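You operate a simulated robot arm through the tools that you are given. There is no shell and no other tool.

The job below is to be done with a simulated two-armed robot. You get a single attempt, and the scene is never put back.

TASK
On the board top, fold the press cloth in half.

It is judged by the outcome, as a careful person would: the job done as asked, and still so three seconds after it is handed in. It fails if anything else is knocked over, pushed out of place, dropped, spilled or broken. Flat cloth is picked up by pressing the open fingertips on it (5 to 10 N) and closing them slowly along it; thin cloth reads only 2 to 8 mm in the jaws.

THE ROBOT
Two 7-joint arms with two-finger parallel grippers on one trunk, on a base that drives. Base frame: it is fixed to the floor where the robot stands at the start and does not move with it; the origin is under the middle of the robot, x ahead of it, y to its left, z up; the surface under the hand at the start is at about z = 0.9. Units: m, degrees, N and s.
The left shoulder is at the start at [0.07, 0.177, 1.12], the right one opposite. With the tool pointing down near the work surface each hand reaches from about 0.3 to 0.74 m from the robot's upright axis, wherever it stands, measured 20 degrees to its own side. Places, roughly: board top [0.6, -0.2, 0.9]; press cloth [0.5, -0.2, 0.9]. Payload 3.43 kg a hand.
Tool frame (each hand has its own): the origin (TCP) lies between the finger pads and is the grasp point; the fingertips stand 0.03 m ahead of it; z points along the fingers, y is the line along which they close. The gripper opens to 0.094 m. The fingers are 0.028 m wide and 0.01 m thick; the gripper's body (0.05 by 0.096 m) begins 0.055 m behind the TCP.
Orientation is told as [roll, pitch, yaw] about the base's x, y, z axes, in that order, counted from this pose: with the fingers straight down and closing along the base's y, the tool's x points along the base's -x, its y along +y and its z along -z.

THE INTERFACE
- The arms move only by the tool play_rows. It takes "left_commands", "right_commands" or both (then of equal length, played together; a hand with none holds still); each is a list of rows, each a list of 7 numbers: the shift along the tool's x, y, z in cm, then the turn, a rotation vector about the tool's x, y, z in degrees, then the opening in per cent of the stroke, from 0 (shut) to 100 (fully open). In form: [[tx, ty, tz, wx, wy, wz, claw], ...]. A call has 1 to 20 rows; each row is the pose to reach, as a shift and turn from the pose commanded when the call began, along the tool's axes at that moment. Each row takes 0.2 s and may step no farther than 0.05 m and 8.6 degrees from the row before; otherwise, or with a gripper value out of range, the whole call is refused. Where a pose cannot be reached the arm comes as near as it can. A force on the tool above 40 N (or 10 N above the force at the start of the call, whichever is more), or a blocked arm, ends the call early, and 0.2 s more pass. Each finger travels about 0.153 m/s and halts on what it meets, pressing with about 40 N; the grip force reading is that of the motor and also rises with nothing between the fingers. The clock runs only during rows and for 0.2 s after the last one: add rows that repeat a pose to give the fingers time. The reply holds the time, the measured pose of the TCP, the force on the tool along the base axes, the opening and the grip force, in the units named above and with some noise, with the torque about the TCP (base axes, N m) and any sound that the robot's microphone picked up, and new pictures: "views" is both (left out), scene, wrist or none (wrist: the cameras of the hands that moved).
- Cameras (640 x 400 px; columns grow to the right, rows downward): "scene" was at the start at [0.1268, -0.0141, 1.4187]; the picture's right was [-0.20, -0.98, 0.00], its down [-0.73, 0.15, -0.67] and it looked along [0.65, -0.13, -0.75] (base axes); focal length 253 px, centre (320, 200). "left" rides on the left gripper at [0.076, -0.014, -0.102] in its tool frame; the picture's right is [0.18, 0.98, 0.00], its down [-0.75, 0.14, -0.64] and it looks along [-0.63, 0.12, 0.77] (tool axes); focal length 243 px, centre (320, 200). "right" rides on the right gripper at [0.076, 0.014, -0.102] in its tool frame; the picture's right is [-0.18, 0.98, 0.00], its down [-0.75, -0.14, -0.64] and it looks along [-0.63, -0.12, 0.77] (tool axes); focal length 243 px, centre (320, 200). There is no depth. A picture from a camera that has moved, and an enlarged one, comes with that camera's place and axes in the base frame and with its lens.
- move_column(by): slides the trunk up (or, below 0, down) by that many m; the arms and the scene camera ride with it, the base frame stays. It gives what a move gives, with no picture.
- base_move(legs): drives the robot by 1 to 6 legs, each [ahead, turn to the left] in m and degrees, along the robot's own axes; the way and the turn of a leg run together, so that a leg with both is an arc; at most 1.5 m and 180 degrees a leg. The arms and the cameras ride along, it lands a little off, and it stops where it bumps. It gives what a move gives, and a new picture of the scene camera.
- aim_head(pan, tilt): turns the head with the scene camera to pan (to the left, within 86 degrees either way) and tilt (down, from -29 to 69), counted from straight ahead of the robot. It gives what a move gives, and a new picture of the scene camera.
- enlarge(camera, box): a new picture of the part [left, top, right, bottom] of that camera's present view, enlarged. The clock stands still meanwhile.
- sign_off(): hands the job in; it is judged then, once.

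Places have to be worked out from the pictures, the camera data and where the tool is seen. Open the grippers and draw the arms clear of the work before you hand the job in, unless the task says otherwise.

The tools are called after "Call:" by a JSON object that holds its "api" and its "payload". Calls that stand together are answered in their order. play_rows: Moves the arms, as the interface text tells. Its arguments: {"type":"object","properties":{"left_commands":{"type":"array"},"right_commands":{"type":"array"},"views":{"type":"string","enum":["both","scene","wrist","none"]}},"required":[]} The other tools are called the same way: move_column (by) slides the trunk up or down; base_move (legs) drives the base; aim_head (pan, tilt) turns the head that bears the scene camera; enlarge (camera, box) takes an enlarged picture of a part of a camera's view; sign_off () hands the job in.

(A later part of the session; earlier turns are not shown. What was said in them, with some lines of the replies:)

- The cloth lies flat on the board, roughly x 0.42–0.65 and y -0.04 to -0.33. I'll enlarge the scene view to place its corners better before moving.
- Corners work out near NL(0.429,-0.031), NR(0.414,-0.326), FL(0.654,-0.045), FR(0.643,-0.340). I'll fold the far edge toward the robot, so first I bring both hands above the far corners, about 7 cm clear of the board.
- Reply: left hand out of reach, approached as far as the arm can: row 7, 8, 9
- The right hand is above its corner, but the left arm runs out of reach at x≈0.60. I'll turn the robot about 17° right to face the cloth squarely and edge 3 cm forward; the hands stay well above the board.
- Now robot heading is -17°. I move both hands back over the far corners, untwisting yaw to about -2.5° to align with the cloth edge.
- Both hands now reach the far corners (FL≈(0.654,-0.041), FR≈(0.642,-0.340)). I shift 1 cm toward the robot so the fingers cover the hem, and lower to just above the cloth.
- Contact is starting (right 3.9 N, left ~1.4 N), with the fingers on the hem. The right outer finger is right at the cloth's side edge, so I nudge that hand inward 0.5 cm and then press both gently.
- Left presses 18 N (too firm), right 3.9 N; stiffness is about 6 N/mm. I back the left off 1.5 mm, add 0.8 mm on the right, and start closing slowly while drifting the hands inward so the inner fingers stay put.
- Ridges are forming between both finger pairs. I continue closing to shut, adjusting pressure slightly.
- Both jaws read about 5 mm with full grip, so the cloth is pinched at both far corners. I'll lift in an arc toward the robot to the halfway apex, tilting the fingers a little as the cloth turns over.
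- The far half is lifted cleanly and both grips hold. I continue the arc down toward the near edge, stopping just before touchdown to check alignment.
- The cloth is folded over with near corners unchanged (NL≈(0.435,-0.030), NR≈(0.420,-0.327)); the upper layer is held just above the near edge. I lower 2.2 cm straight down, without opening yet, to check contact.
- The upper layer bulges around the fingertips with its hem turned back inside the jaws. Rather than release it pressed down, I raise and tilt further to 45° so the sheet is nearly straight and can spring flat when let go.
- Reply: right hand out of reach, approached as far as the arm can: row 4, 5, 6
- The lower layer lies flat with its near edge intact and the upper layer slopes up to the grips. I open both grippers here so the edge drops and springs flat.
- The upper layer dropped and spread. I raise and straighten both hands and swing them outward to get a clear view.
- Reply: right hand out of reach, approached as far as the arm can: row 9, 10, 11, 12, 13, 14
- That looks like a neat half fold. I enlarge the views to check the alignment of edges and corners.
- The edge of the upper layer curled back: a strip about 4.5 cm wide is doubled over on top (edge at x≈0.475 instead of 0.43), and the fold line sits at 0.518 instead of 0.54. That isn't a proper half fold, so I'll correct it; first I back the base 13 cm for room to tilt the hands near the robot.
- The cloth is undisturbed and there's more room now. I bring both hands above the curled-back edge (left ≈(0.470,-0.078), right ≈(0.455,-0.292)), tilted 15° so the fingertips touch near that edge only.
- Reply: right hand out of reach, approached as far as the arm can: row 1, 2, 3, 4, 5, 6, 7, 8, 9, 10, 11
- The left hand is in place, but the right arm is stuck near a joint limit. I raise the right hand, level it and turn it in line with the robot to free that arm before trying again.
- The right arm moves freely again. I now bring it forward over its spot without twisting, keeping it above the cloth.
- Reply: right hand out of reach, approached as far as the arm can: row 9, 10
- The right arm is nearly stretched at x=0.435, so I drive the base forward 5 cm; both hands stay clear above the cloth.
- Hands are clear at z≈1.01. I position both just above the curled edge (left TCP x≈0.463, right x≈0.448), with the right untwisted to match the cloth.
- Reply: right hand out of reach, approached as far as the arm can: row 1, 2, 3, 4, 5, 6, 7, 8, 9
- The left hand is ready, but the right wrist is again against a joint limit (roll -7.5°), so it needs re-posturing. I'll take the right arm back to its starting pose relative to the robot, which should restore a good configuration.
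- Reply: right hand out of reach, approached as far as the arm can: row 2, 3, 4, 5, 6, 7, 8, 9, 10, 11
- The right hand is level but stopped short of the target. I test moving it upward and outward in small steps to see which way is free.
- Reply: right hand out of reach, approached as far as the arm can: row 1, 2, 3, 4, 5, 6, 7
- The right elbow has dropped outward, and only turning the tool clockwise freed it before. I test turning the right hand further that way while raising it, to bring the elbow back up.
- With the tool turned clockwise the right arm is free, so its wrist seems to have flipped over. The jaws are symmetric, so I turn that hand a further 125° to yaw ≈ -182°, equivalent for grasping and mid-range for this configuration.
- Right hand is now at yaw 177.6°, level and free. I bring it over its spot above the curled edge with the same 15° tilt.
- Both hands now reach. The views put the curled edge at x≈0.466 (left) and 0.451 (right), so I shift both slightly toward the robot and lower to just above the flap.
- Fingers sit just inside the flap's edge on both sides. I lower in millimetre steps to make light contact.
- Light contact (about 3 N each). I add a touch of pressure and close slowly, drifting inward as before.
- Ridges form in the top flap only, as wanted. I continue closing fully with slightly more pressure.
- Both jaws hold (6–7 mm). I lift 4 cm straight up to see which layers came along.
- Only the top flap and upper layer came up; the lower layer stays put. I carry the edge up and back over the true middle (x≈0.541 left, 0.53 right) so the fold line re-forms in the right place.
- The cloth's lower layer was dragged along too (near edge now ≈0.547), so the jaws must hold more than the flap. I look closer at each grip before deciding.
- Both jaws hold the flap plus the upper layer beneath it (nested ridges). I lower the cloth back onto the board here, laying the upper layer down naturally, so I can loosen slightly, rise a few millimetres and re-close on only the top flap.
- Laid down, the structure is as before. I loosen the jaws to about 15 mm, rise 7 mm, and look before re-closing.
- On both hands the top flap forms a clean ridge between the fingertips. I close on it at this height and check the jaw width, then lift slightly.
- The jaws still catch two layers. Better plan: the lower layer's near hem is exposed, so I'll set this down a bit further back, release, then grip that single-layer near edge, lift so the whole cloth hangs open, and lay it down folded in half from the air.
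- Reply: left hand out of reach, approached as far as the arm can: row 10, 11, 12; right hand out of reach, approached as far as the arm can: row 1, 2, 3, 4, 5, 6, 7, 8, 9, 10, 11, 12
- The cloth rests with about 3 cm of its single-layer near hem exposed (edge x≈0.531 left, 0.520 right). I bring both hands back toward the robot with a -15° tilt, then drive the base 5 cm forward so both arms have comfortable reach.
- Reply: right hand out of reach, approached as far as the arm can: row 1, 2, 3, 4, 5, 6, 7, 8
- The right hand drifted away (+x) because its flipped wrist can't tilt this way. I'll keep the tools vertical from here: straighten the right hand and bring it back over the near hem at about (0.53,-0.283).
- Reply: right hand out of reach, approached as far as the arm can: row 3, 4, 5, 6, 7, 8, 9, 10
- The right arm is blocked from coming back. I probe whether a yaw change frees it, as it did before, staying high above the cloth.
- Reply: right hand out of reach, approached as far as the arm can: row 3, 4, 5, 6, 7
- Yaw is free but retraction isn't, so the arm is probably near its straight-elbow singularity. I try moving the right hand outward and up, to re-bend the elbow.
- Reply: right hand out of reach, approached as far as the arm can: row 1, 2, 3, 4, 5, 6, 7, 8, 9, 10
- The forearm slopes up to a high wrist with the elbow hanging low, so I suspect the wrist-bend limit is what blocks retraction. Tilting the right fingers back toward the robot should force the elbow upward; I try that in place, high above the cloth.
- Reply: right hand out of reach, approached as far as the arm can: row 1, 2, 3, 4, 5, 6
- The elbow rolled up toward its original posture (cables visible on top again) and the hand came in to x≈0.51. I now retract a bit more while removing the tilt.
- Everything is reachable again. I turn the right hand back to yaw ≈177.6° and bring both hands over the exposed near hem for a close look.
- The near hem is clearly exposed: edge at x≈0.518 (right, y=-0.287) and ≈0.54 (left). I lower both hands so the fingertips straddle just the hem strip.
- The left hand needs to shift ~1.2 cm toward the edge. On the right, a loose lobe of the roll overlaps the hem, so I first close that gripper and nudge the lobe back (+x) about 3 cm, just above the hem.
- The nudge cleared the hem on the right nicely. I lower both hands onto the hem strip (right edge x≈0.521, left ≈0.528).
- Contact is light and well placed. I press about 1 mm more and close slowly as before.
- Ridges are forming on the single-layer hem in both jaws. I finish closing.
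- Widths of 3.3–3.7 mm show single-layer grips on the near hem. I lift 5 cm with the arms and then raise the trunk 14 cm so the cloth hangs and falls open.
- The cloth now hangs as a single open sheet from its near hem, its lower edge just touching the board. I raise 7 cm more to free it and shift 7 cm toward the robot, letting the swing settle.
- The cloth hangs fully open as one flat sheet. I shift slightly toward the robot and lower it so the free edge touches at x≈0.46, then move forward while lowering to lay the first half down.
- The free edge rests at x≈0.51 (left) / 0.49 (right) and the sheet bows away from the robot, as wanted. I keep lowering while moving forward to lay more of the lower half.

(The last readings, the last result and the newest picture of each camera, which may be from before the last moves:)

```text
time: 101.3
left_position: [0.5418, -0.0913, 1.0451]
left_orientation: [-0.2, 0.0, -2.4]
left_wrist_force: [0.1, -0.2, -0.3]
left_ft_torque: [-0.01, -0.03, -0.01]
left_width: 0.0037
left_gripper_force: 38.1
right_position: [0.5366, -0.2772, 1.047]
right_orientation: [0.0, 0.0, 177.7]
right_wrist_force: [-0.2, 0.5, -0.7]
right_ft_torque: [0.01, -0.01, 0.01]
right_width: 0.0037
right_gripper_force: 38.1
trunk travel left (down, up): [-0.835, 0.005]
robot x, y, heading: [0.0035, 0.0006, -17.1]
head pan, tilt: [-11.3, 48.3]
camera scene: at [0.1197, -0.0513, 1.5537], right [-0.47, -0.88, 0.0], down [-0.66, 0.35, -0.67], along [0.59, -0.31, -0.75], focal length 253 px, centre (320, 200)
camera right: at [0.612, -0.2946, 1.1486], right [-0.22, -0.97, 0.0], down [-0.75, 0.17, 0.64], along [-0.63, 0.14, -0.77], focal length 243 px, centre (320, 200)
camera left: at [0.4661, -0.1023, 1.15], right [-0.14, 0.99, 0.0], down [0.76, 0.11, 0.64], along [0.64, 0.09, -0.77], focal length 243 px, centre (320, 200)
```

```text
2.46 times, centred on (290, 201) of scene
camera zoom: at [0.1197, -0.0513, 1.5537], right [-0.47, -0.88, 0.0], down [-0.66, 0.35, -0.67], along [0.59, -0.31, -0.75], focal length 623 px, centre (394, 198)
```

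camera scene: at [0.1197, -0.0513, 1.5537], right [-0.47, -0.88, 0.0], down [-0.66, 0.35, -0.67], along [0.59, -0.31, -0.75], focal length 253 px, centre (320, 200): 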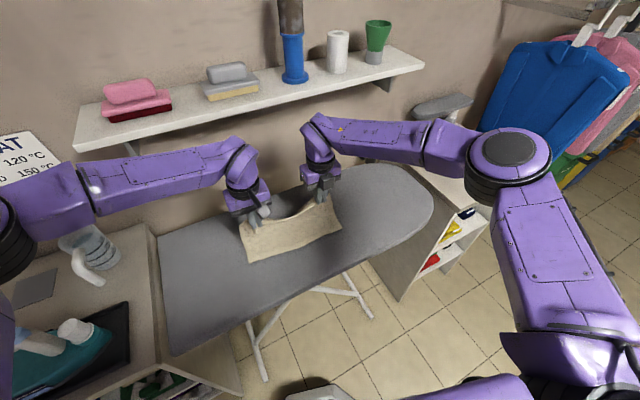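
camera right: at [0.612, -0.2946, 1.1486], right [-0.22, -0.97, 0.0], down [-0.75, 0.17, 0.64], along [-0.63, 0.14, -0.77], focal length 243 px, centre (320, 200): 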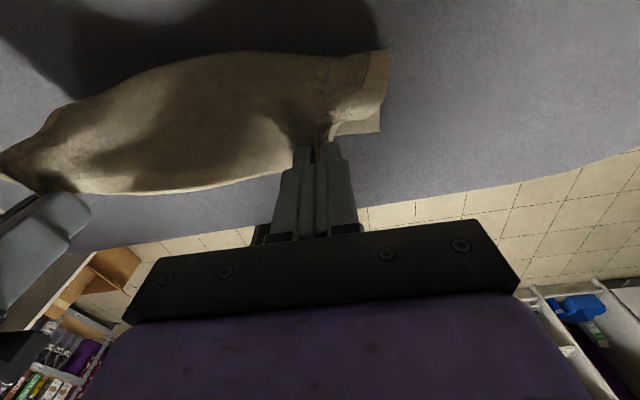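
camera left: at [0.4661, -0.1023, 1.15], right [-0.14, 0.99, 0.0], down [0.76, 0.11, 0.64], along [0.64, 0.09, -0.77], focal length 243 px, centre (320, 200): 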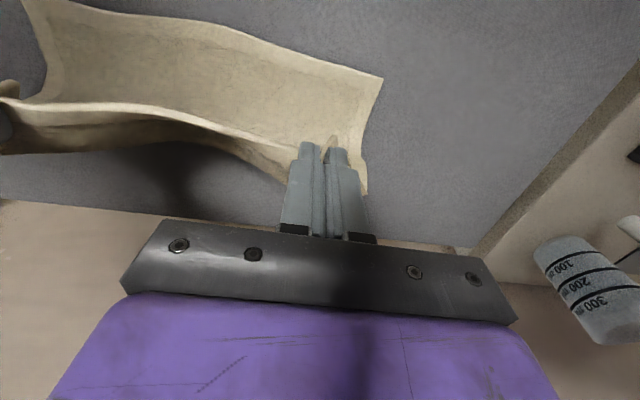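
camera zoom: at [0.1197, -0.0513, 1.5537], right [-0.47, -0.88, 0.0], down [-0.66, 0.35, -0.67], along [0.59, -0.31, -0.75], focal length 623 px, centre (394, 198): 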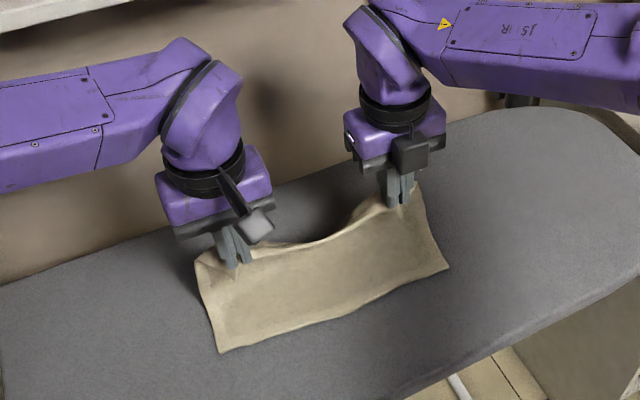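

The free edge stays put (left ≈0.513, right ≈0.491). I move a little further forward and down to lay the lower half out to about its middle before bringing the top edge back.

Call:
{"api": "play_rows", "payload": {"left_commands": [[-0.9, 0, 0.5, 0, 0, 0, 0], [-1.8, 0, 1.0, 0, 0, 0, 0], [-2.7, 0, 1.5, 0, 0, 0, 0], [-3.6, 0, 2.0, 0, 0, 0, 0], [-4.3, 0, 2.5, 0, 0, 0, 0], [-4.3, 0, 2.5, 0, 0, 0, 0]], "right_commands": [[0.8, 0, 0.5, 0, 0, 0, 0], [1.6, 0, 1.0, 0, 0, 0, 0], [2.4, 0, 1.5, 0, 0, 0, 0], [3.2, 0, 2.1, 0, 0, 0, 0], [3.85, 0, 2.7, 0, 0, 0, 0], [3.85, 0, 2.7, 0, 0, 0, 0]]}}

Call:
{"api": "enlarge", "payload": {"camera": "scene", "box": [160, 120, 420, 282]}}

```text
time: 102.7
left_position: [0.5836, -0.0931, 1.0207]
left_orientation: [-0.2, 0.0, -2.4]
left_wrist_force: [-0.8, -0.2, 0.1]
left_ft_torque: [0.01, 0.01, -0.04]
left_width: 0.0036
left_gripper_force: 38.0
right_position: [0.5755, -0.2789, 1.0177]
right_orientation: [0.0, 0.0, 177.7]
right_wrist_force: [-0.5, 0.2, 0.4]
right_ft_torque: [0.0, -0.01, 0.04]
right_width: 0.0032
right_gripper_force: 38.1
trunk travel left (down, up): [-0.835, 0.005]
robot x, y, heading: [0.0046, -0.0045, -16.8]
head pan, tilt: [-11.3, 48.3]
camera scene: at [0.1195, -0.0514, 1.5537], right [-0.47, -0.88, 0.0], down [-0.66, 0.35, -0.67], along [0.59, -0.31, -0.75], focal length 253 px, centre (320, 200)
camera right: at [0.6507, -0.296, 1.121], right [-0.22, -0.97, 0.0], down [-0.75, 0.17, 0.64], along [-0.63, 0.14, -0.77], focal length 243 px, centre (320, 200)
camera left: at [0.508, -0.1032, 1.1251], right [-0.14, 0.99, 0.0], down [0.76, 0.11, 0.64], along [0.64, 0.09, -0.77], focal length 243 px, centre (320, 200)
```

scene: 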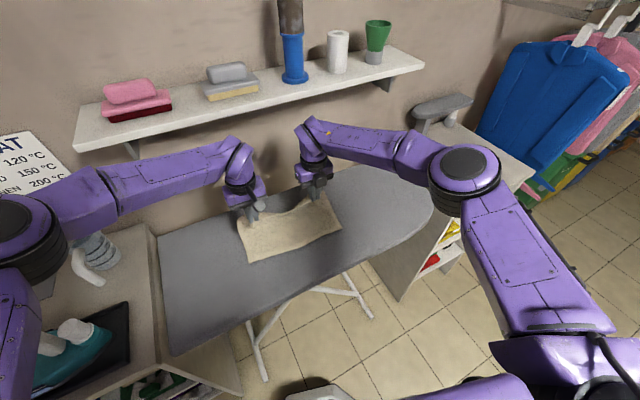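
right: 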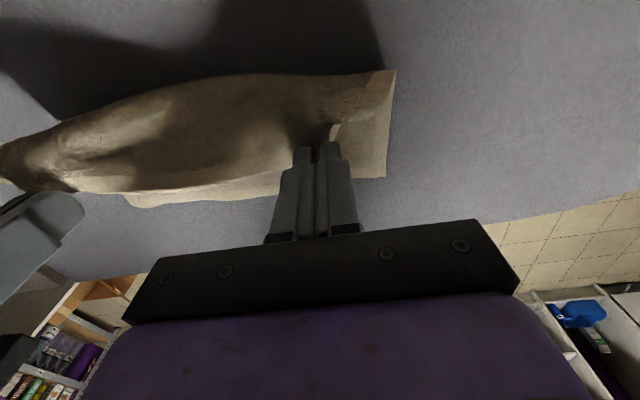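
left: 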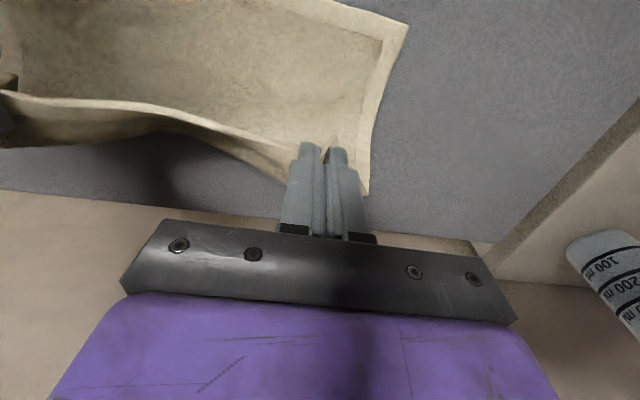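

```text
2.46 times, centred on (290, 201) of scene
camera zoom: at [0.1195, -0.0514, 1.5537], right [-0.47, -0.88, 0.0], down [-0.66, 0.35, -0.67], along [0.59, -0.31, -0.75], focal length 623 px, centre (394, 198)
```

zoom: 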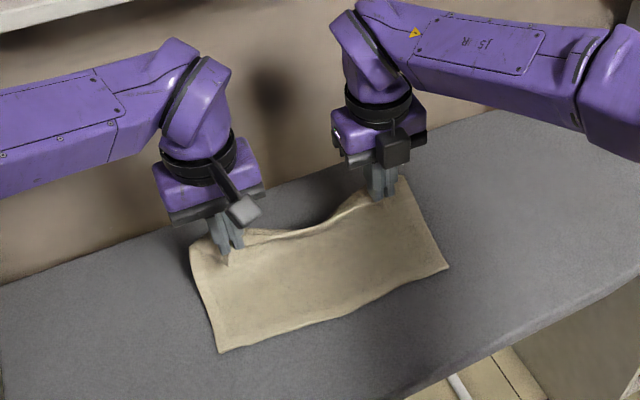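

The lower half is laid out and the free edge hasn't moved (corners ≈(0.5155,-0.037) and (0.489,-0.331)). I now swing the top edge back in an arc toward that edge, stopping just above it.

Call:
{"api": "play_rows", "payload": {"left_commands": [[1.2, 0.05, 0.2, 0, 0, 0, 0], [2.4, 0.1, 0.6, 0, 0, 0, 0], [3.4, 0.15, 1.5, 0, 0, 0, 0], [4.26, 0.2, 2.6, 0, 0, 0, 0], [4.9, 0.25, 3.6, 0, 0, 0, 0], [5.4, 0.3, 4.7, 0, 0, 0, 0], [5.75, 0.4, 5.7, 0, 0, 0, 0], [6.0, 0.45, 6.8, 0, 0, 0, 0], [6.0, 0.45, 6.8, 0, 0, 0, 0]], "right_commands": [[-1.7, 0.1, -0.2, 0, 0, 0, 0], [-3.3, 0.2, -0.3, 0, 0, 0, 0], [-4.7, 0.3, 0.9, 0, 0, 0, 0], [-5.9, 0.4, 2.3, 0, 0, 0, 0], [-6.6, 0.5, 3.3, 0, 0, 0, 0], [-7.05, 0.6, 4.4, 0, 0, 0, 0], [-7.4, 0.8, 5.4, 0, 0, 0, 0], [-7.65, 0.9, 6.5, 0, 0, 0, 0], [-7.65, 0.9, 6.5, 0, 0, 0, 0]]}}

Call:
{"api": "enlarge", "payload": {"camera": "scene", "box": [160, 120, 420, 282]}}

```text
time: 104.7
left_position: [0.5263, -0.0865, 0.9534]
left_orientation: [-0.3, 0.0, -2.5]
left_wrist_force: [-0.1, -2.2, 0.2]
left_ft_torque: [-0.09, 0.03, -0.08]
left_width: 0.0037
left_gripper_force: 38.3
right_position: [0.4985, -0.284, 0.9534]
right_orientation: [0.0, -0.2, 177.7]
right_wrist_force: [0.3, 2.9, -0.6]
right_ft_torque: [0.03, 0.0, 0.04]
right_width: 0.0035
right_gripper_force: 38.5
trunk travel left (down, up): [-0.835, 0.005]
robot x, y, heading: [0.0021, -0.0033, -17.2]
head pan, tilt: [-11.3, 48.3]
camera scene: at [0.1201, -0.0512, 1.5536], right [-0.47, -0.88, 0.0], down [-0.66, 0.35, -0.67], along [0.59, -0.31, -0.75], focal length 253 px, centre (320, 200)
camera right: at [0.5745, -0.3018, 1.0561], right [-0.22, -0.97, 0.0], down [-0.75, 0.17, 0.64], along [-0.63, 0.14, -0.77], focal length 243 px, centre (320, 200)
camera left: at [0.4498, -0.0969, 1.0581], right [-0.14, 0.99, 0.0], down [0.76, 0.11, 0.64], along [0.64, 0.09, -0.77], focal length 243 px, centre (320, 200)
```

scene: 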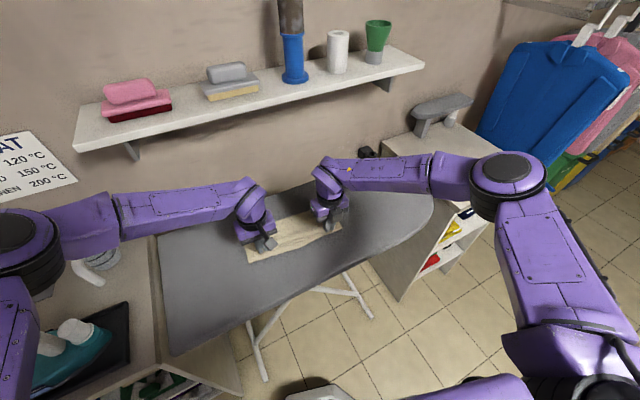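
right: 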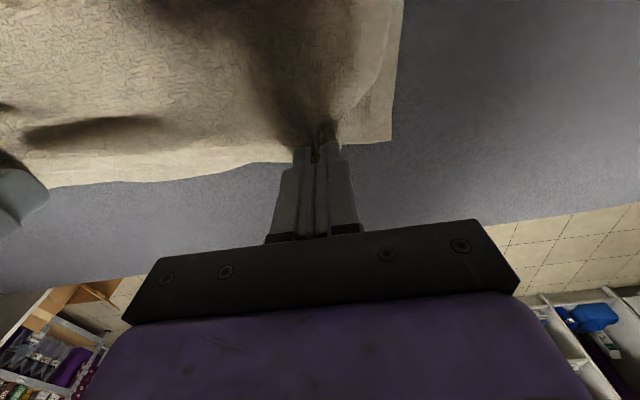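
left: 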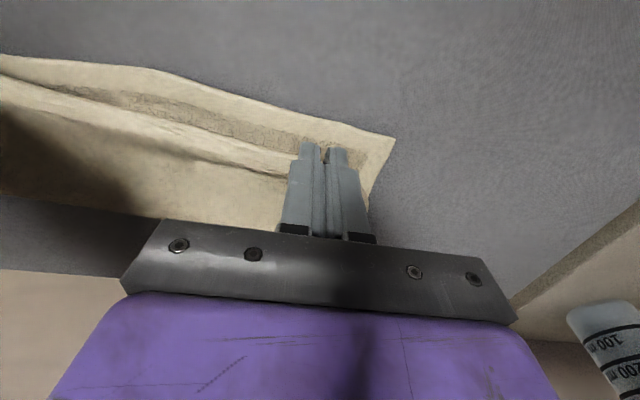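

```text
2.46 times, centred on (290, 201) of scene
camera zoom: at [0.1201, -0.0512, 1.5536], right [-0.47, -0.88, 0.0], down [-0.66, 0.35, -0.67], along [0.59, -0.31, -0.75], focal length 623 px, centre (394, 198)
```

zoom: 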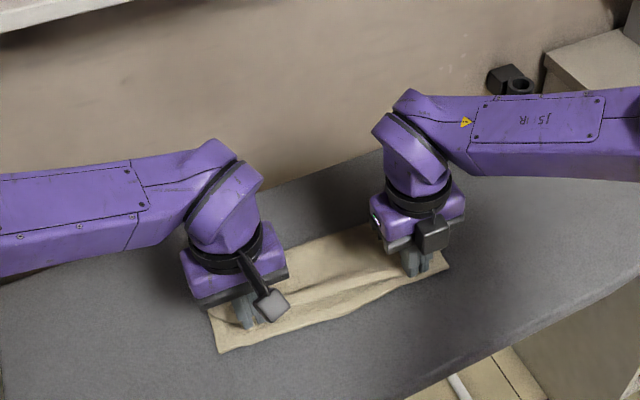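

The top edge is just above the lower edge with corners nearly coincident. I set it down (left 0.8 cm, right 0.3 cm further toward the robot) to touch lightly before opening.

Call:
{"api": "play_rows", "payload": {"left_commands": [[0.4, 0, 0.5, 0, 0, 0, 0], [0.8, 0, 1.0, 0, 0, 0, 0], [0.8, 0, 1.4, 0, 0, 0, 0], [0.8, 0, 1.6, 0, 0, 0, 0], [0.8, 0, 1.6, 0, 0, 0, 0]], "right_commands": [[-0.2, 0, 0.5, 0, 0, 0, 0], [-0.35, 0, 1.0, 0, 0, 0, 0], [-0.35, 0, 1.4, 0, 0, 0, 0], [-0.35, 0, 1.6, 0, 0, 0, 0], [-0.35, 0, 1.6, 0, 0, 0, 0]], "views": "wrist"}}

```text
time: 105.9
left_position: [0.5177, -0.0868, 0.9375]
left_orientation: [-0.3, 0.0, -2.4]
left_wrist_force: [0.6, -1.9, 4.1]
left_ft_torque: [-0.08, -0.05, -0.06]
left_width: 0.0036
left_gripper_force: 38.2
right_position: [0.4955, -0.2835, 0.9383]
right_orientation: [0.0, 0.0, 177.7]
right_wrist_force: [1.6, 1.2, 3.1]
right_ft_torque: [0.05, -0.08, -0.01]
right_width: 0.0036
right_gripper_force: 37.8
trunk travel left (down, up): [-0.835, 0.005]
robot x, y, heading: [0.0036, -0.0011, -16.7]
head pan, tilt: [-11.3, 48.3]
camera right: at [0.5702, -0.3013, 1.0403], right [-0.22, -0.97, 0.0], down [-0.75, 0.17, 0.64], along [-0.63, 0.14, -0.77], focal length 243 px, centre (320, 200)
camera left: at [0.4416, -0.0972, 1.0419], right [-0.14, 0.99, -0.01], down [0.76, 0.11, 0.64], along [0.64, 0.09, -0.77], focal length 243 px, centre (320, 200)
```

right: 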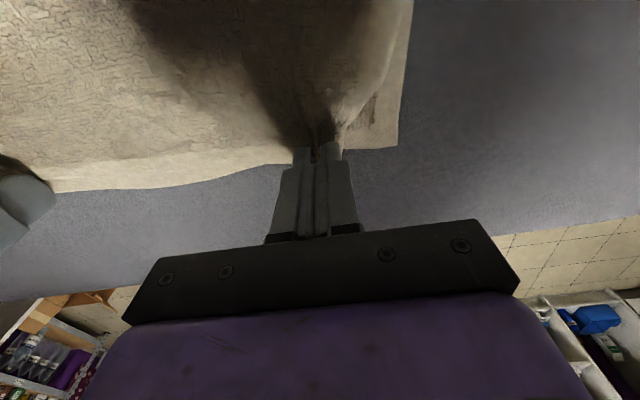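
left: 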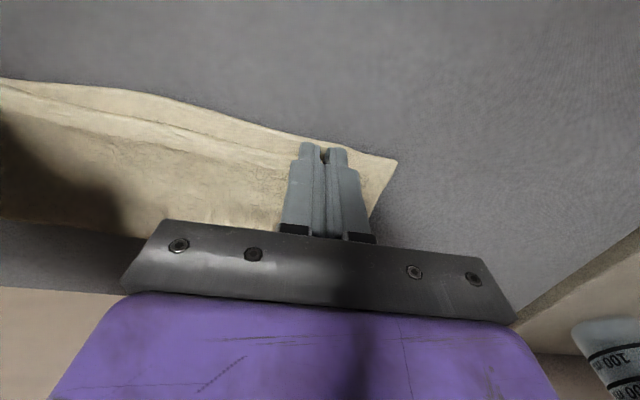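

Both edges coincide nicely, touching with 3–4 N. I open slowly while drifting outward so the gathered hem spreads back out to the corners.

Call:
{"api": "play_rows", "payload": {"left_commands": [[0, 0, 0, 0, 0, 0, 4], [0, 0.14, 0, 0, 0, 0, 7], [0, 0.28, 0, 0, 0, 0, 10], [0, 0.42, 0, 0, 0, 0, 13], [0, 0.56, 0, 0, 0, 0, 16], [0, 0.7, 0, 0, 0, 0, 19], [0, 0.84, 0, 0, 0, 0, 22], [0, 0.98, 0, 0, 0, 0, 25], [0, 1.12, 0, 0, 0, 0, 28], [0, 1.26, 0, 0, 0, 0, 31], [0, 1.4, 0, 0, 0, 0, 34], [0, 1.55, 0, 0, 0, 0, 38], [0, 1.7, 0, 0, 0, 0, 42], [0, 1.7, 0, 0, 0, 0, 42]], "right_commands": [[0, 0, 0, 0, 0, 0, 4], [0, 0.14, 0, 0, 0, 0, 7], [0, 0.28, 0, 0, 0, 0, 10], [0, 0.42, 0, 0, 0, 0, 13], [0, 0.56, 0, 0, 0, 0, 16], [0, 0.7, 0, 0, 0, 0, 19], [0, 0.84, 0, 0, 0, 0, 22], [0, 0.98, 0, 0, 0, 0, 25], [0, 1.12, 0, 0, 0, 0, 28], [0, 1.26, 0, 0, 0, 0, 31], [0, 1.4, 0, 0, 0, 0, 34], [0, 1.55, 0, 0, 0, 0, 38], [0, 1.7, 0, 0, 0, 0, 42], [0, 1.7, 0, 0, 0, 0, 42]], "views": "wrist"}}

```text
time: 108.9
left_position: [0.5183, -0.0694, 0.9369]
left_orientation: [-0.3, 0.0, -2.4]
left_wrist_force: [0.9, -1.2, 1.3]
left_ft_torque: [-0.04, -0.01, 0.0]
left_width: 0.0398
left_gripper_force: 0.1
right_position: [0.4935, -0.3016, 0.9383]
right_orientation: [0.0, -0.1, 177.6]
right_wrist_force: [0.4, -0.4, -0.2]
right_ft_torque: [0.02, 0.01, 0.0]
right_width: 0.0396
right_gripper_force: 0.6
trunk travel left (down, up): [-0.835, 0.005]
robot x, y, heading: [0.0004, -0.0031, -16.9]
head pan, tilt: [-11.3, 48.3]
camera right: at [0.5696, -0.3191, 1.0406], right [-0.22, -0.97, 0.0], down [-0.75, 0.17, 0.64], along [-0.63, 0.14, -0.77], focal length 243 px, centre (320, 200)
camera left: at [0.4417, -0.0808, 1.0415], right [-0.14, 0.99, 0.0], down [0.76, 0.11, 0.64], along [0.64, 0.09, -0.77], focal length 243 px, centre (320, 200)
```

right: 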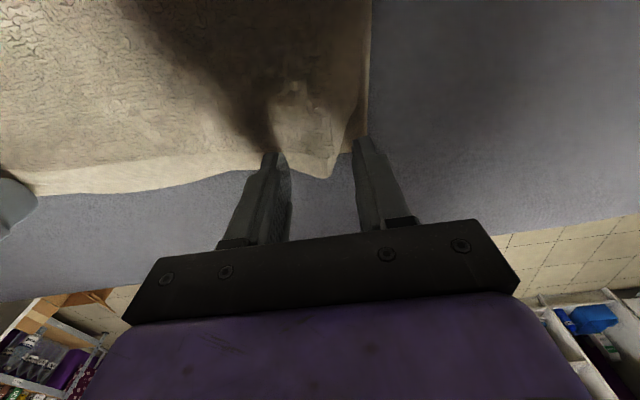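
left: 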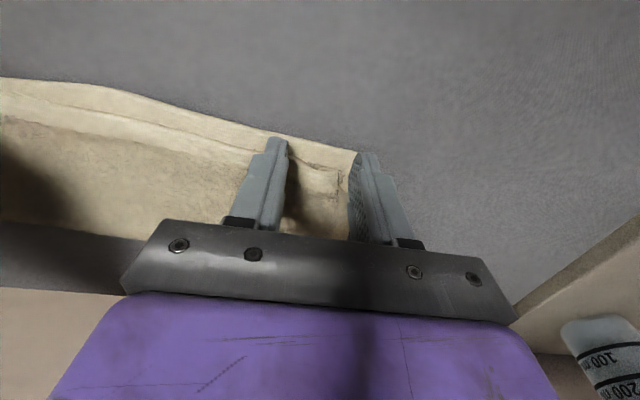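

The hem has spread out. I raise both hands straight up 12 cm, then swing them a little outward for a clear look.

Call:
{"api": "play_rows", "payload": {"left_commands": [[0, 0, -1, 0, 0, 0, 42], [0, 0, -3, 0, 0, 0, 42], [0, 0, -5, 0, 0, 0, 42], [0, 1, -7.5, 0, 0, 0, 42], [0, 3, -10, 0, 0, 0, 42], [0, 6, -12, 0, 0, 0, 42], [0, 9, -12, 0, 0, 0, 42], [0, 9, -12, 0, 0, 0, 42]], "right_commands": [[0, 0, -1, 0, 0, 0, 42], [0, 0, -3, 0, 0, 0, 42], [0, 0, -5, 0, 0, 0, 42], [0, 1, -7.5, 0, 0, 0, 42], [0, 3, -10, 0, 0, 0, 42], [0, 6, -12, 0, 0, 0, 42], [0, 9, -12, 0, 0, 0, 42], [0, 9, -12, 0, 0, 0, 42]]}}

Call:
{"api": "enlarge", "payload": {"camera": "scene", "box": [220, 180, 360, 270]}}

Call:
{"api": "enlarge", "payload": {"camera": "left", "box": [0, 0, 320, 200]}}

Call:
{"api": "enlarge", "payload": {"camera": "right", "box": [0, 0, 320, 200]}}

```text
time: 110.7
left_position: [0.5214, 0.0206, 1.0542]
left_orientation: [-0.2, 0.1, -2.4]
left_wrist_force: [0.0, -0.9, 0.3]
left_ft_torque: [0.03, 0.01, -0.01]
left_width: 0.0395
left_gripper_force: 0.1
right_position: [0.4913, -0.3936, 1.0601]
right_orientation: [0.0, 0.0, 177.7]
right_wrist_force: [0.1, 0.0, 0.6]
right_ft_torque: [0.0, 0.0, -0.03]
right_width: 0.0396
right_gripper_force: 0.1
trunk travel left (down, up): [-0.835, 0.005]
robot x, y, heading: [0.0025, -0.0023, -17.0]
head pan, tilt: [-11.3, 48.3]
camera scene: at [0.1204, -0.0517, 1.5536], right [-0.47, -0.88, 0.0], down [-0.66, 0.35, -0.66], along [0.59, -0.31, -0.75], focal length 253 px, centre (320, 200)
camera right: at [0.5667, -0.4114, 1.1616], right [-0.22, -0.97, 0.0], down [-0.75, 0.17, 0.64], along [-0.63, 0.14, -0.77], focal length 243 px, centre (320, 200)
camera left: at [0.4461, 0.0101, 1.1593], right [-0.14, 0.99, 0.0], down [0.76, 0.11, 0.64], along [0.64, 0.09, -0.77], focal length 243 px, centre (320, 200)
```

scene: 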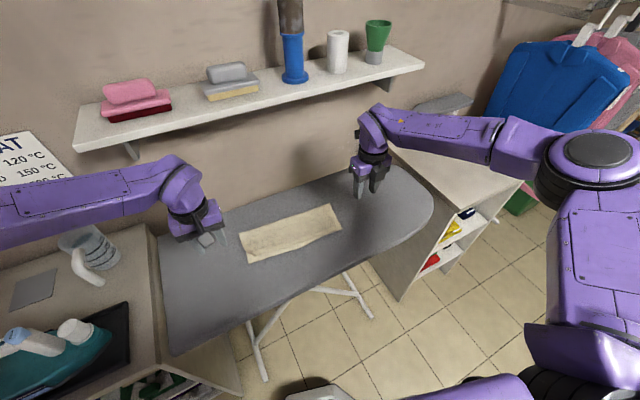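
right: 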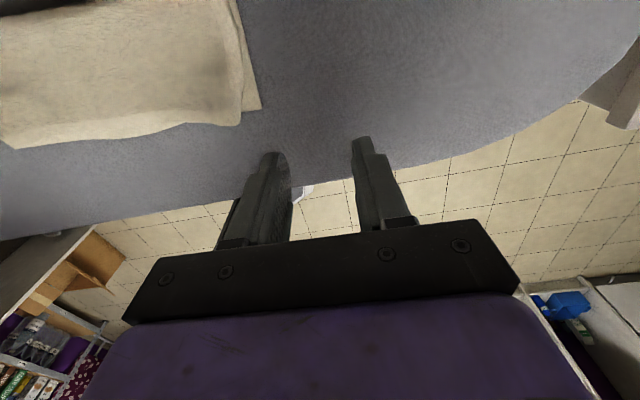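
left: 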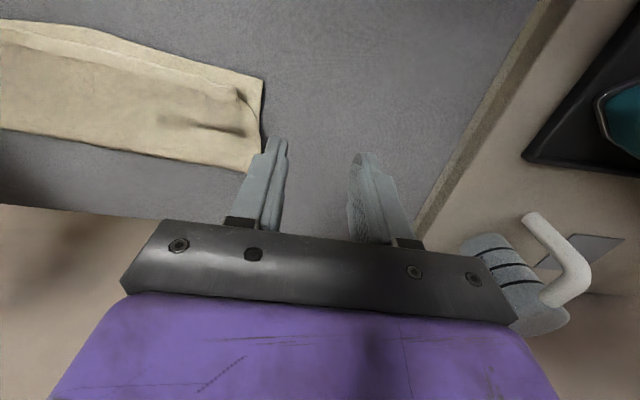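

```text
4.44 times, centred on (290, 225) of scene
camera zoom: at [0.1204, -0.0517, 1.5536], right [-0.47, -0.88, 0.0], down [-0.66, 0.35, -0.66], along [0.59, -0.31, -0.75], focal length 1125 px, centre (453, 89)
```

zoom: 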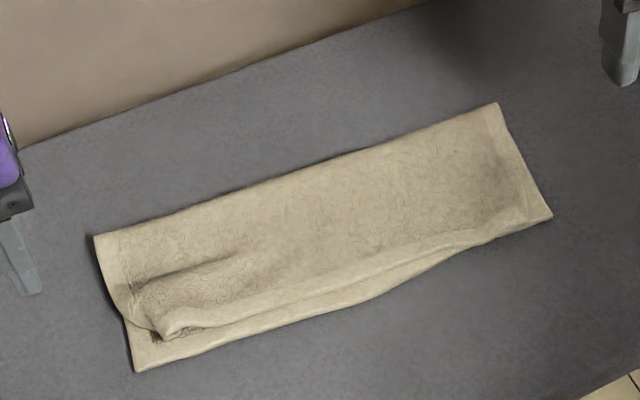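

```text
2.00 times, centred on (160, 100) of left
camera zoom: at [0.4461, 0.0101, 1.1593], right [-0.14, 0.99, 0.0], down [0.76, 0.11, 0.64], along [0.64, 0.09, -0.77], focal length 485 px, centre (640, 400)
```

zoom: 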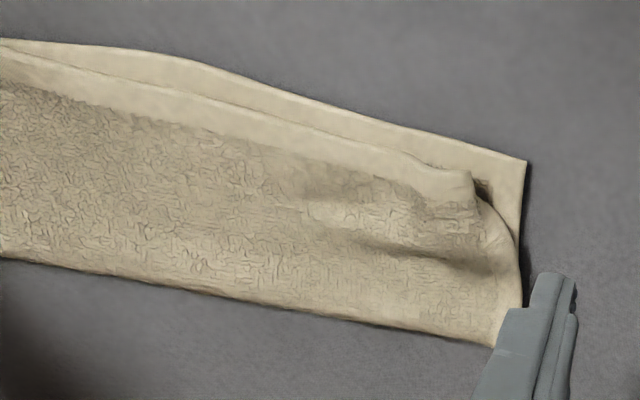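

```text
2.00 times, centred on (160, 100) of right
camera zoom: at [0.5667, -0.4114, 1.1616], right [-0.22, -0.97, 0.0], down [-0.75, 0.17, 0.64], along [-0.63, 0.14, -0.77], focal length 485 px, centre (640, 400)
```

zoom: 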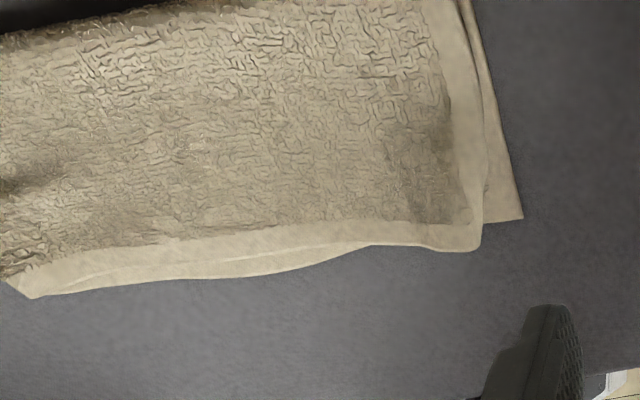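

A true half fold now: fold line straight and long edges aligned; only the two top corners are drawn in about 2.4 cm by the earlier pinch. I'll tidy them: closed fingertips set lightly on each top corner, then a gentle outward wipe on both sides at once. First I position above.

Call:
{"api": "play_rows", "payload": {"left_commands": [[-0.5, -1.6, 0, 0, 0, 0, 25], [-1.0, -3.2, 0, 0, 0, 0, 10], [-1.5, -4.8, 1, 0, 0, 0, 0], [-1.9, -6.4, 3, 0, 0, 0, 0], [-2.26, -8, 5, 0, 0, 0, 0], [-2.26, -9.47, 7, 0, 0, 0, 0], [-2.26, -9.47, 9, 0, 0, 0, 0], [-2.26, -9.47, 10, 0, 0, 0, 0], [-2.26, -9.47, 10, 0, 0, 0, 0]], "right_commands": [[0.1, -1.7, 0, 0, 0, 0, 25], [0.2, -3.4, 0, 0, 0, 0, 10], [0.3, -5.1, 1, 0, 0, 0, 0], [0.4, -6.8, 3, 0, 0, 0, 0], [0.46, -8.5, 5, 0, 0, 0, 0], [0.46, -10.18, 7, 0, 0, 0, 0], [0.46, -10.18, 9, 0, 0, 0, 0], [0.46, -10.18, 10.6, 0, 0, 0, 0], [0.46, -10.18, 10.6, 0, 0, 0, 0]], "views": "wrist"}}

```text
time: 112.7
left_position: [0.5386, -0.0749, 0.9557]
left_orientation: [-0.2, 0.0, -2.4]
left_wrist_force: [-0.7, -0.8, 0.0]
left_ft_torque: [0.0, 0.03, 0.01]
left_width: 0.0
left_gripper_force: 32.6
right_position: [0.5, -0.2889, 0.9525]
right_orientation: [0.0, 0.1, 177.7]
right_wrist_force: [0.7, 0.1, -0.1]
right_ft_torque: [-0.01, -0.01, 0.01]
right_width: 0.0
right_gripper_force: 33.1
trunk travel left (down, up): [-0.835, 0.005]
robot x, y, heading: [0.0032, 0.0041, -16.7]
head pan, tilt: [-11.3, 48.3]
camera right: at [0.5744, -0.3056, 1.0545], right [-0.22, -0.97, 0.0], down [-0.75, 0.17, 0.64], along [-0.63, 0.14, -0.77], focal length 243 px, centre (320, 200)
camera left: at [0.464, -0.0857, 1.0604], right [-0.14, 0.99, 0.0], down [0.76, 0.11, 0.64], along [0.64, 0.09, -0.77], focal length 243 px, centre (320, 200)
```

right: 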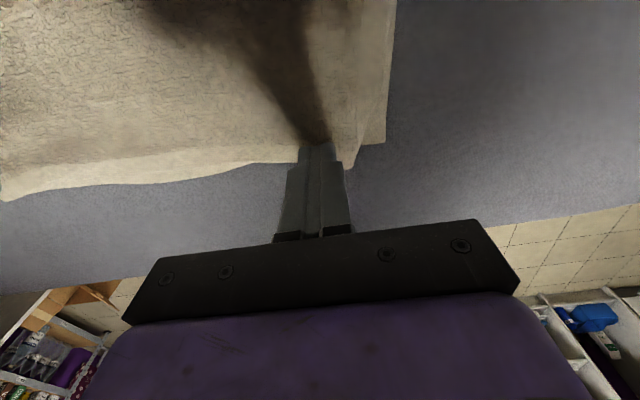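
left: 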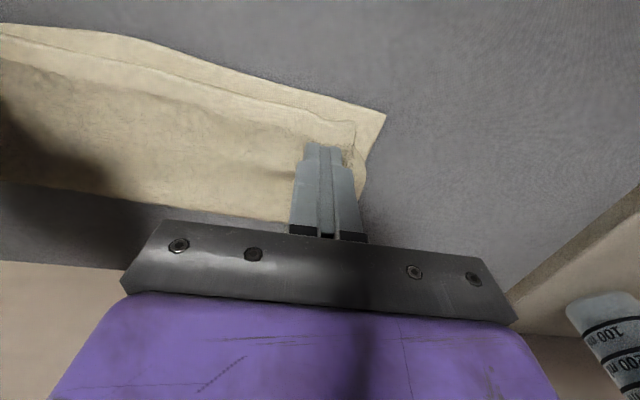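

Positioned on both corners. I lower to light contact and read the forces.

Call:
{"api": "play_rows", "payload": {"left_commands": [[0, 0, 0.8, 0, 0, 0, 0], [0, 0, 1.4, 0, 0, 0, 0], [0, 0, 1.7, 0, 0, 0, 0], [0, 0, 1.8, 0, 0, 0, 0], [0, 0, 1.8, 0, 0, 0, 0]], "right_commands": [[0, 0, 0.6, 0, 0, 0, 0], [0, 0, 1.1, 0, 0, 0, 0], [0, 0, 1.4, 0, 0, 0, 0], [0, 0, 1.5, 0, 0, 0, 0], [0, 0, 1.5, 0, 0, 0, 0]], "views": "none"}}

```text
time: 113.9
left_position: [0.5388, -0.0757, 0.9388]
left_orientation: [-0.3, -0.1, -2.3]
left_wrist_force: [1.3, -0.8, 2.8]
left_ft_torque: [0.01, -0.01, 0.0]
left_width: 0.0
left_gripper_force: 32.8
right_position: [0.499, -0.2885, 0.9373]
right_orientation: [0.0, 0.0, 177.7]
right_wrist_force: [-0.9, 0.7, 2.0]
right_ft_torque: [0.01, -0.02, -0.02]
right_width: 0.0001
right_gripper_force: 33.2
trunk travel left (down, up): [-0.835, 0.005]
robot x, y, heading: [0.0002, -0.0034, -17.0]
head pan, tilt: [-11.3, 48.3]
```

Contact is 2–3 N on each side. I wipe both outward 2.2 cm (the left also slightly toward its corner), then lift.

Call:
{"api": "play_rows", "payload": {"left_commands": [[0, 0.4, 0.03, 0, 0, 0, 0], [0.1, 0.8, 0.04, 0, 0, 0, 0], [0.2, 1.2, 0.05, 0, 0, 0, 0], [0.3, 1.6, 0.05, 0, 0, 0, 0], [0.4, 2.0, 0.05, 0, 0, 0, 0], [0.5, 2.3, 0.05, 0, 0, 0, 0], [0.5, 2.3, 0.0, 0, 0, 0, 0], [0.5, 2.3, -1.5, 0, 0, 0, 0], [0.5, 4.3, -4.0, 0, 0, 0, 0], [0.5, 7.3, -7.0, 0, 0, 0, 0], [0.5, 10.3, -10.0, 0, 0, 0, 0], [0.5, 10.3, -10.0, 0, 0, 0, 0]], "right_commands": [[0, 0.4, 0.03, 0, 0, 0, 0], [0, 0.8, 0.05, 0, 0, 0, 0], [0, 1.2, 0.07, 0, 0, 0, 0], [0, 1.6, 0.07, 0, 0, 0, 0], [0, 2.0, 0.07, 0, 0, 0, 0], [0, 2.3, 0.07, 0, 0, 0, 0], [0, 2.3, 0.0, 0, 0, 0, 0], [0, 2.3, -1.5, 0, 0, 0, 0], [0, 4.3, -4.0, 0, 0, 0, 0], [0, 7.3, -7.0, 0, 0, 0, 0], [0, 10.3, -10.0, 0, 0, 0, 0], [0, 10.3, -10.0, 0, 0, 0, 0]]}}

Call:
{"api": "enlarge", "payload": {"camera": "scene", "box": [220, 180, 360, 270]}}

Call:
{"api": "enlarge", "payload": {"camera": "left", "box": [0, 0, 320, 200]}}

Call:
{"api": "enlarge", "payload": {"camera": "right", "box": [0, 0, 320, 200]}}

```text
time: 116.5
left_position: [0.5396, 0.0281, 1.0362]
left_orientation: [-0.2, 0.1, -2.4]
left_wrist_force: [0.2, -0.1, -0.2]
left_ft_torque: [0.01, -0.02, 0.0]
left_width: 0.0001
left_gripper_force: 33.2
right_position: [0.495, -0.3916, 1.0348]
right_orientation: [0.0, 0.0, 177.7]
right_wrist_force: [-0.9, -0.5, -0.2]
right_ft_torque: [0.02, 0.02, 0.04]
right_width: 0.0
right_gripper_force: 32.5
trunk travel left (down, up): [-0.835, 0.005]
robot x, y, heading: [0.0051, 0.0014, -17.0]
head pan, tilt: [-11.3, 48.3]
camera scene: at [0.1209, -0.0517, 1.5535], right [-0.47, -0.88, 0.0], down [-0.66, 0.35, -0.66], along [0.59, -0.31, -0.75], focal length 253 px, centre (320, 200)
camera right: at [0.5703, -0.4099, 1.1372], right [-0.22, -0.97, 0.0], down [-0.75, 0.17, 0.64], along [-0.63, 0.14, -0.77], focal length 243 px, centre (320, 200)
camera left: at [0.4635, 0.0181, 1.1409], right [-0.14, 0.99, 0.0], down [0.76, 0.11, 0.64], along [0.63, 0.09, -0.77], focal length 243 px, centre (320, 200)
```

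scene: 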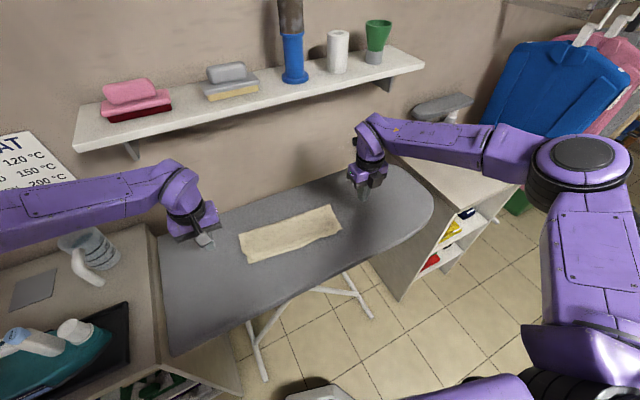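
right: 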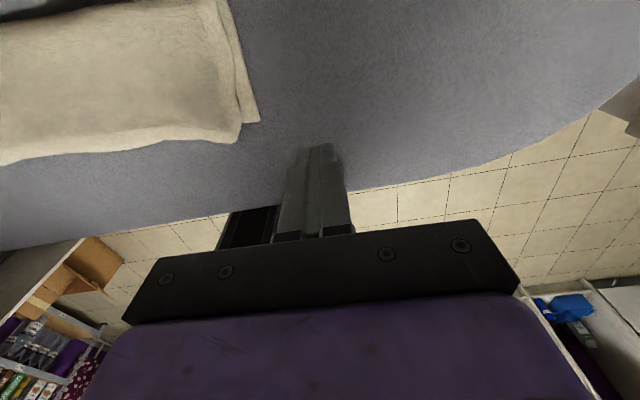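
left: 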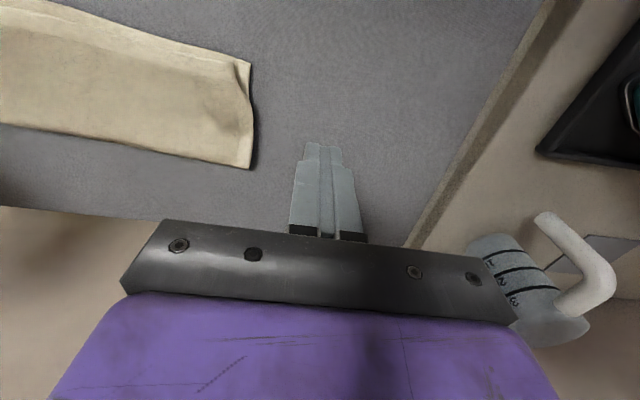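

```text
4.44 times, centred on (290, 225) of scene
camera zoom: at [0.1209, -0.0517, 1.5535], right [-0.47, -0.88, 0.0], down [-0.66, 0.35, -0.66], along [0.59, -0.31, -0.75], focal length 1125 px, centre (453, 89)
```

zoom: 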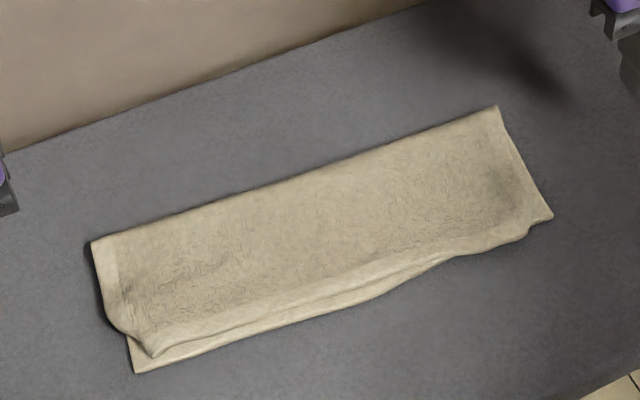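

```text
2.00 times, centred on (160, 100) of left
camera zoom: at [0.4635, 0.0181, 1.1409], right [-0.14, 0.99, 0.0], down [0.76, 0.11, 0.64], along [0.63, 0.09, -0.77], focal length 485 px, centre (640, 400)
```

zoom: 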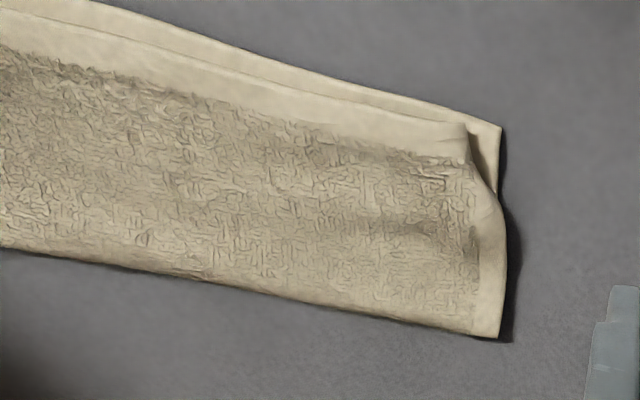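

```text
2.00 times, centred on (160, 100) of right
camera zoom: at [0.5703, -0.4099, 1.1372], right [-0.22, -0.97, 0.0], down [-0.75, 0.17, 0.64], along [-0.63, 0.14, -0.77], focal length 485 px, centre (640, 400)
```

zoom: 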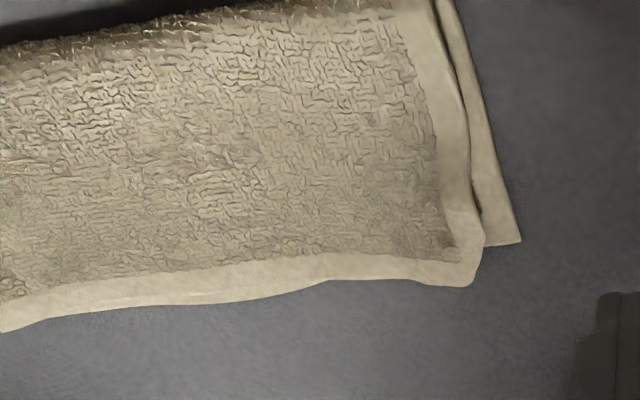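

The fold is neat: edges aligned and corners within about 1–2 cm. I open the grippers and draw both arms up and back, clear of the work.

Call:
{"api": "play_rows", "payload": {"left_commands": [[0, 0, -2, 0, 0, 0, 20], [0, 0, -4, 0, 0, 0, 50], [0, 0, -6, 0, 0, 0, 80], [1.5, 0.5, -8, 0, 0, 0, 100], [3.5, 1, -9, 0, 0, 0, 100], [5.5, 1.5, -9, 0, 0, 0, 100], [7.5, 2, -9, 0, 0, 0, 100], [7.5, 2, -9, 0, 0, 0, 100]], "right_commands": [[0, 0, -2, 0, 0, 0, 20], [0, 0, -4, 0, 0, 0, 50], [0, 0, -6, 0, 0, 0, 80], [-1.5, 0.5, -8, 0, 0, 0, 100], [-3.5, 1, -9, 0, 0, 0, 100], [-5.5, 1.5, -9, 0, 0, 0, 100], [-7.5, 2, -9, 0, 0, 0, 100], [-7.5, 2, -9, 0, 0, 0, 100]], "views": "scene"}}

Call:
{"api": "enlarge", "payload": {"camera": "scene", "box": [140, 150, 460, 350]}}

```text
time: 118.3
left_position: [0.4661, 0.0508, 1.1284]
left_orientation: [-0.2, 0.0, -2.3]
left_wrist_force: [0.6, 0.2, -1.2]
left_ft_torque: [-0.01, 0.01, -0.01]
left_width: 0.094
left_gripper_force: 0.0
right_position: [0.4204, -0.4082, 1.1264]
right_orientation: [-0.1, 0.0, 177.7]
right_wrist_force: [-0.8, -0.5, -0.3]
right_ft_torque: [0.01, 0.02, 0.02]
right_width: 0.0937
right_gripper_force: 0.2
trunk travel left (down, up): [-0.835, 0.005]
robot x, y, heading: [0.0027, -0.0033, -16.8]
head pan, tilt: [-11.3, 48.3]
camera scene: at [0.1208, -0.0513, 1.5536], right [-0.47, -0.88, 0.0], down [-0.66, 0.35, -0.66], along [0.59, -0.31, -0.75], focal length 253 px, centre (320, 200)
```

scene: 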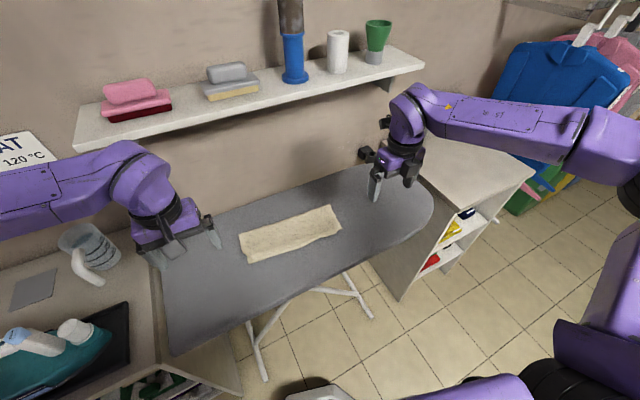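

```text
2.00 times, centred on (300, 250) of scene
camera zoom: at [0.1208, -0.0513, 1.5536], right [-0.47, -0.88, 0.0], down [-0.66, 0.35, -0.66], along [0.59, -0.31, -0.75], focal length 506 px, centre (360, 100)
```

zoom: 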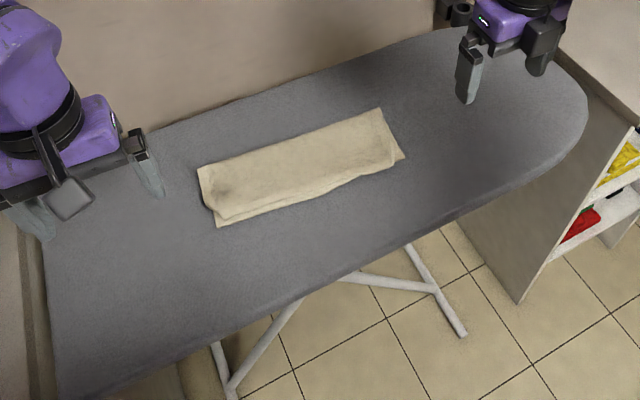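

The cloth lies folded in half on the board, both grippers are open and clear, and nothing else has been disturbed. I hand the job in.

Call:
{"api": "sign_off", "payload": {}}

```text
The job is handed in.
```

The press cloth is folded in half on the board top, and I handed the job in with both grippers open and clear of it. Nothing else in view looked knocked over or moved.

- **Alignment:** the long edges line up. The top corners sit about 1 to 2 cm off the lower ones.
- **Position:** the cloth lies about 7 to 9 cm farther from the robot than where it started, still well on the board.
- **Redo:** on the first try the upper edge curled back on itself. I lifted the cloth by its near edge so it hung open, then laid it down folded again.
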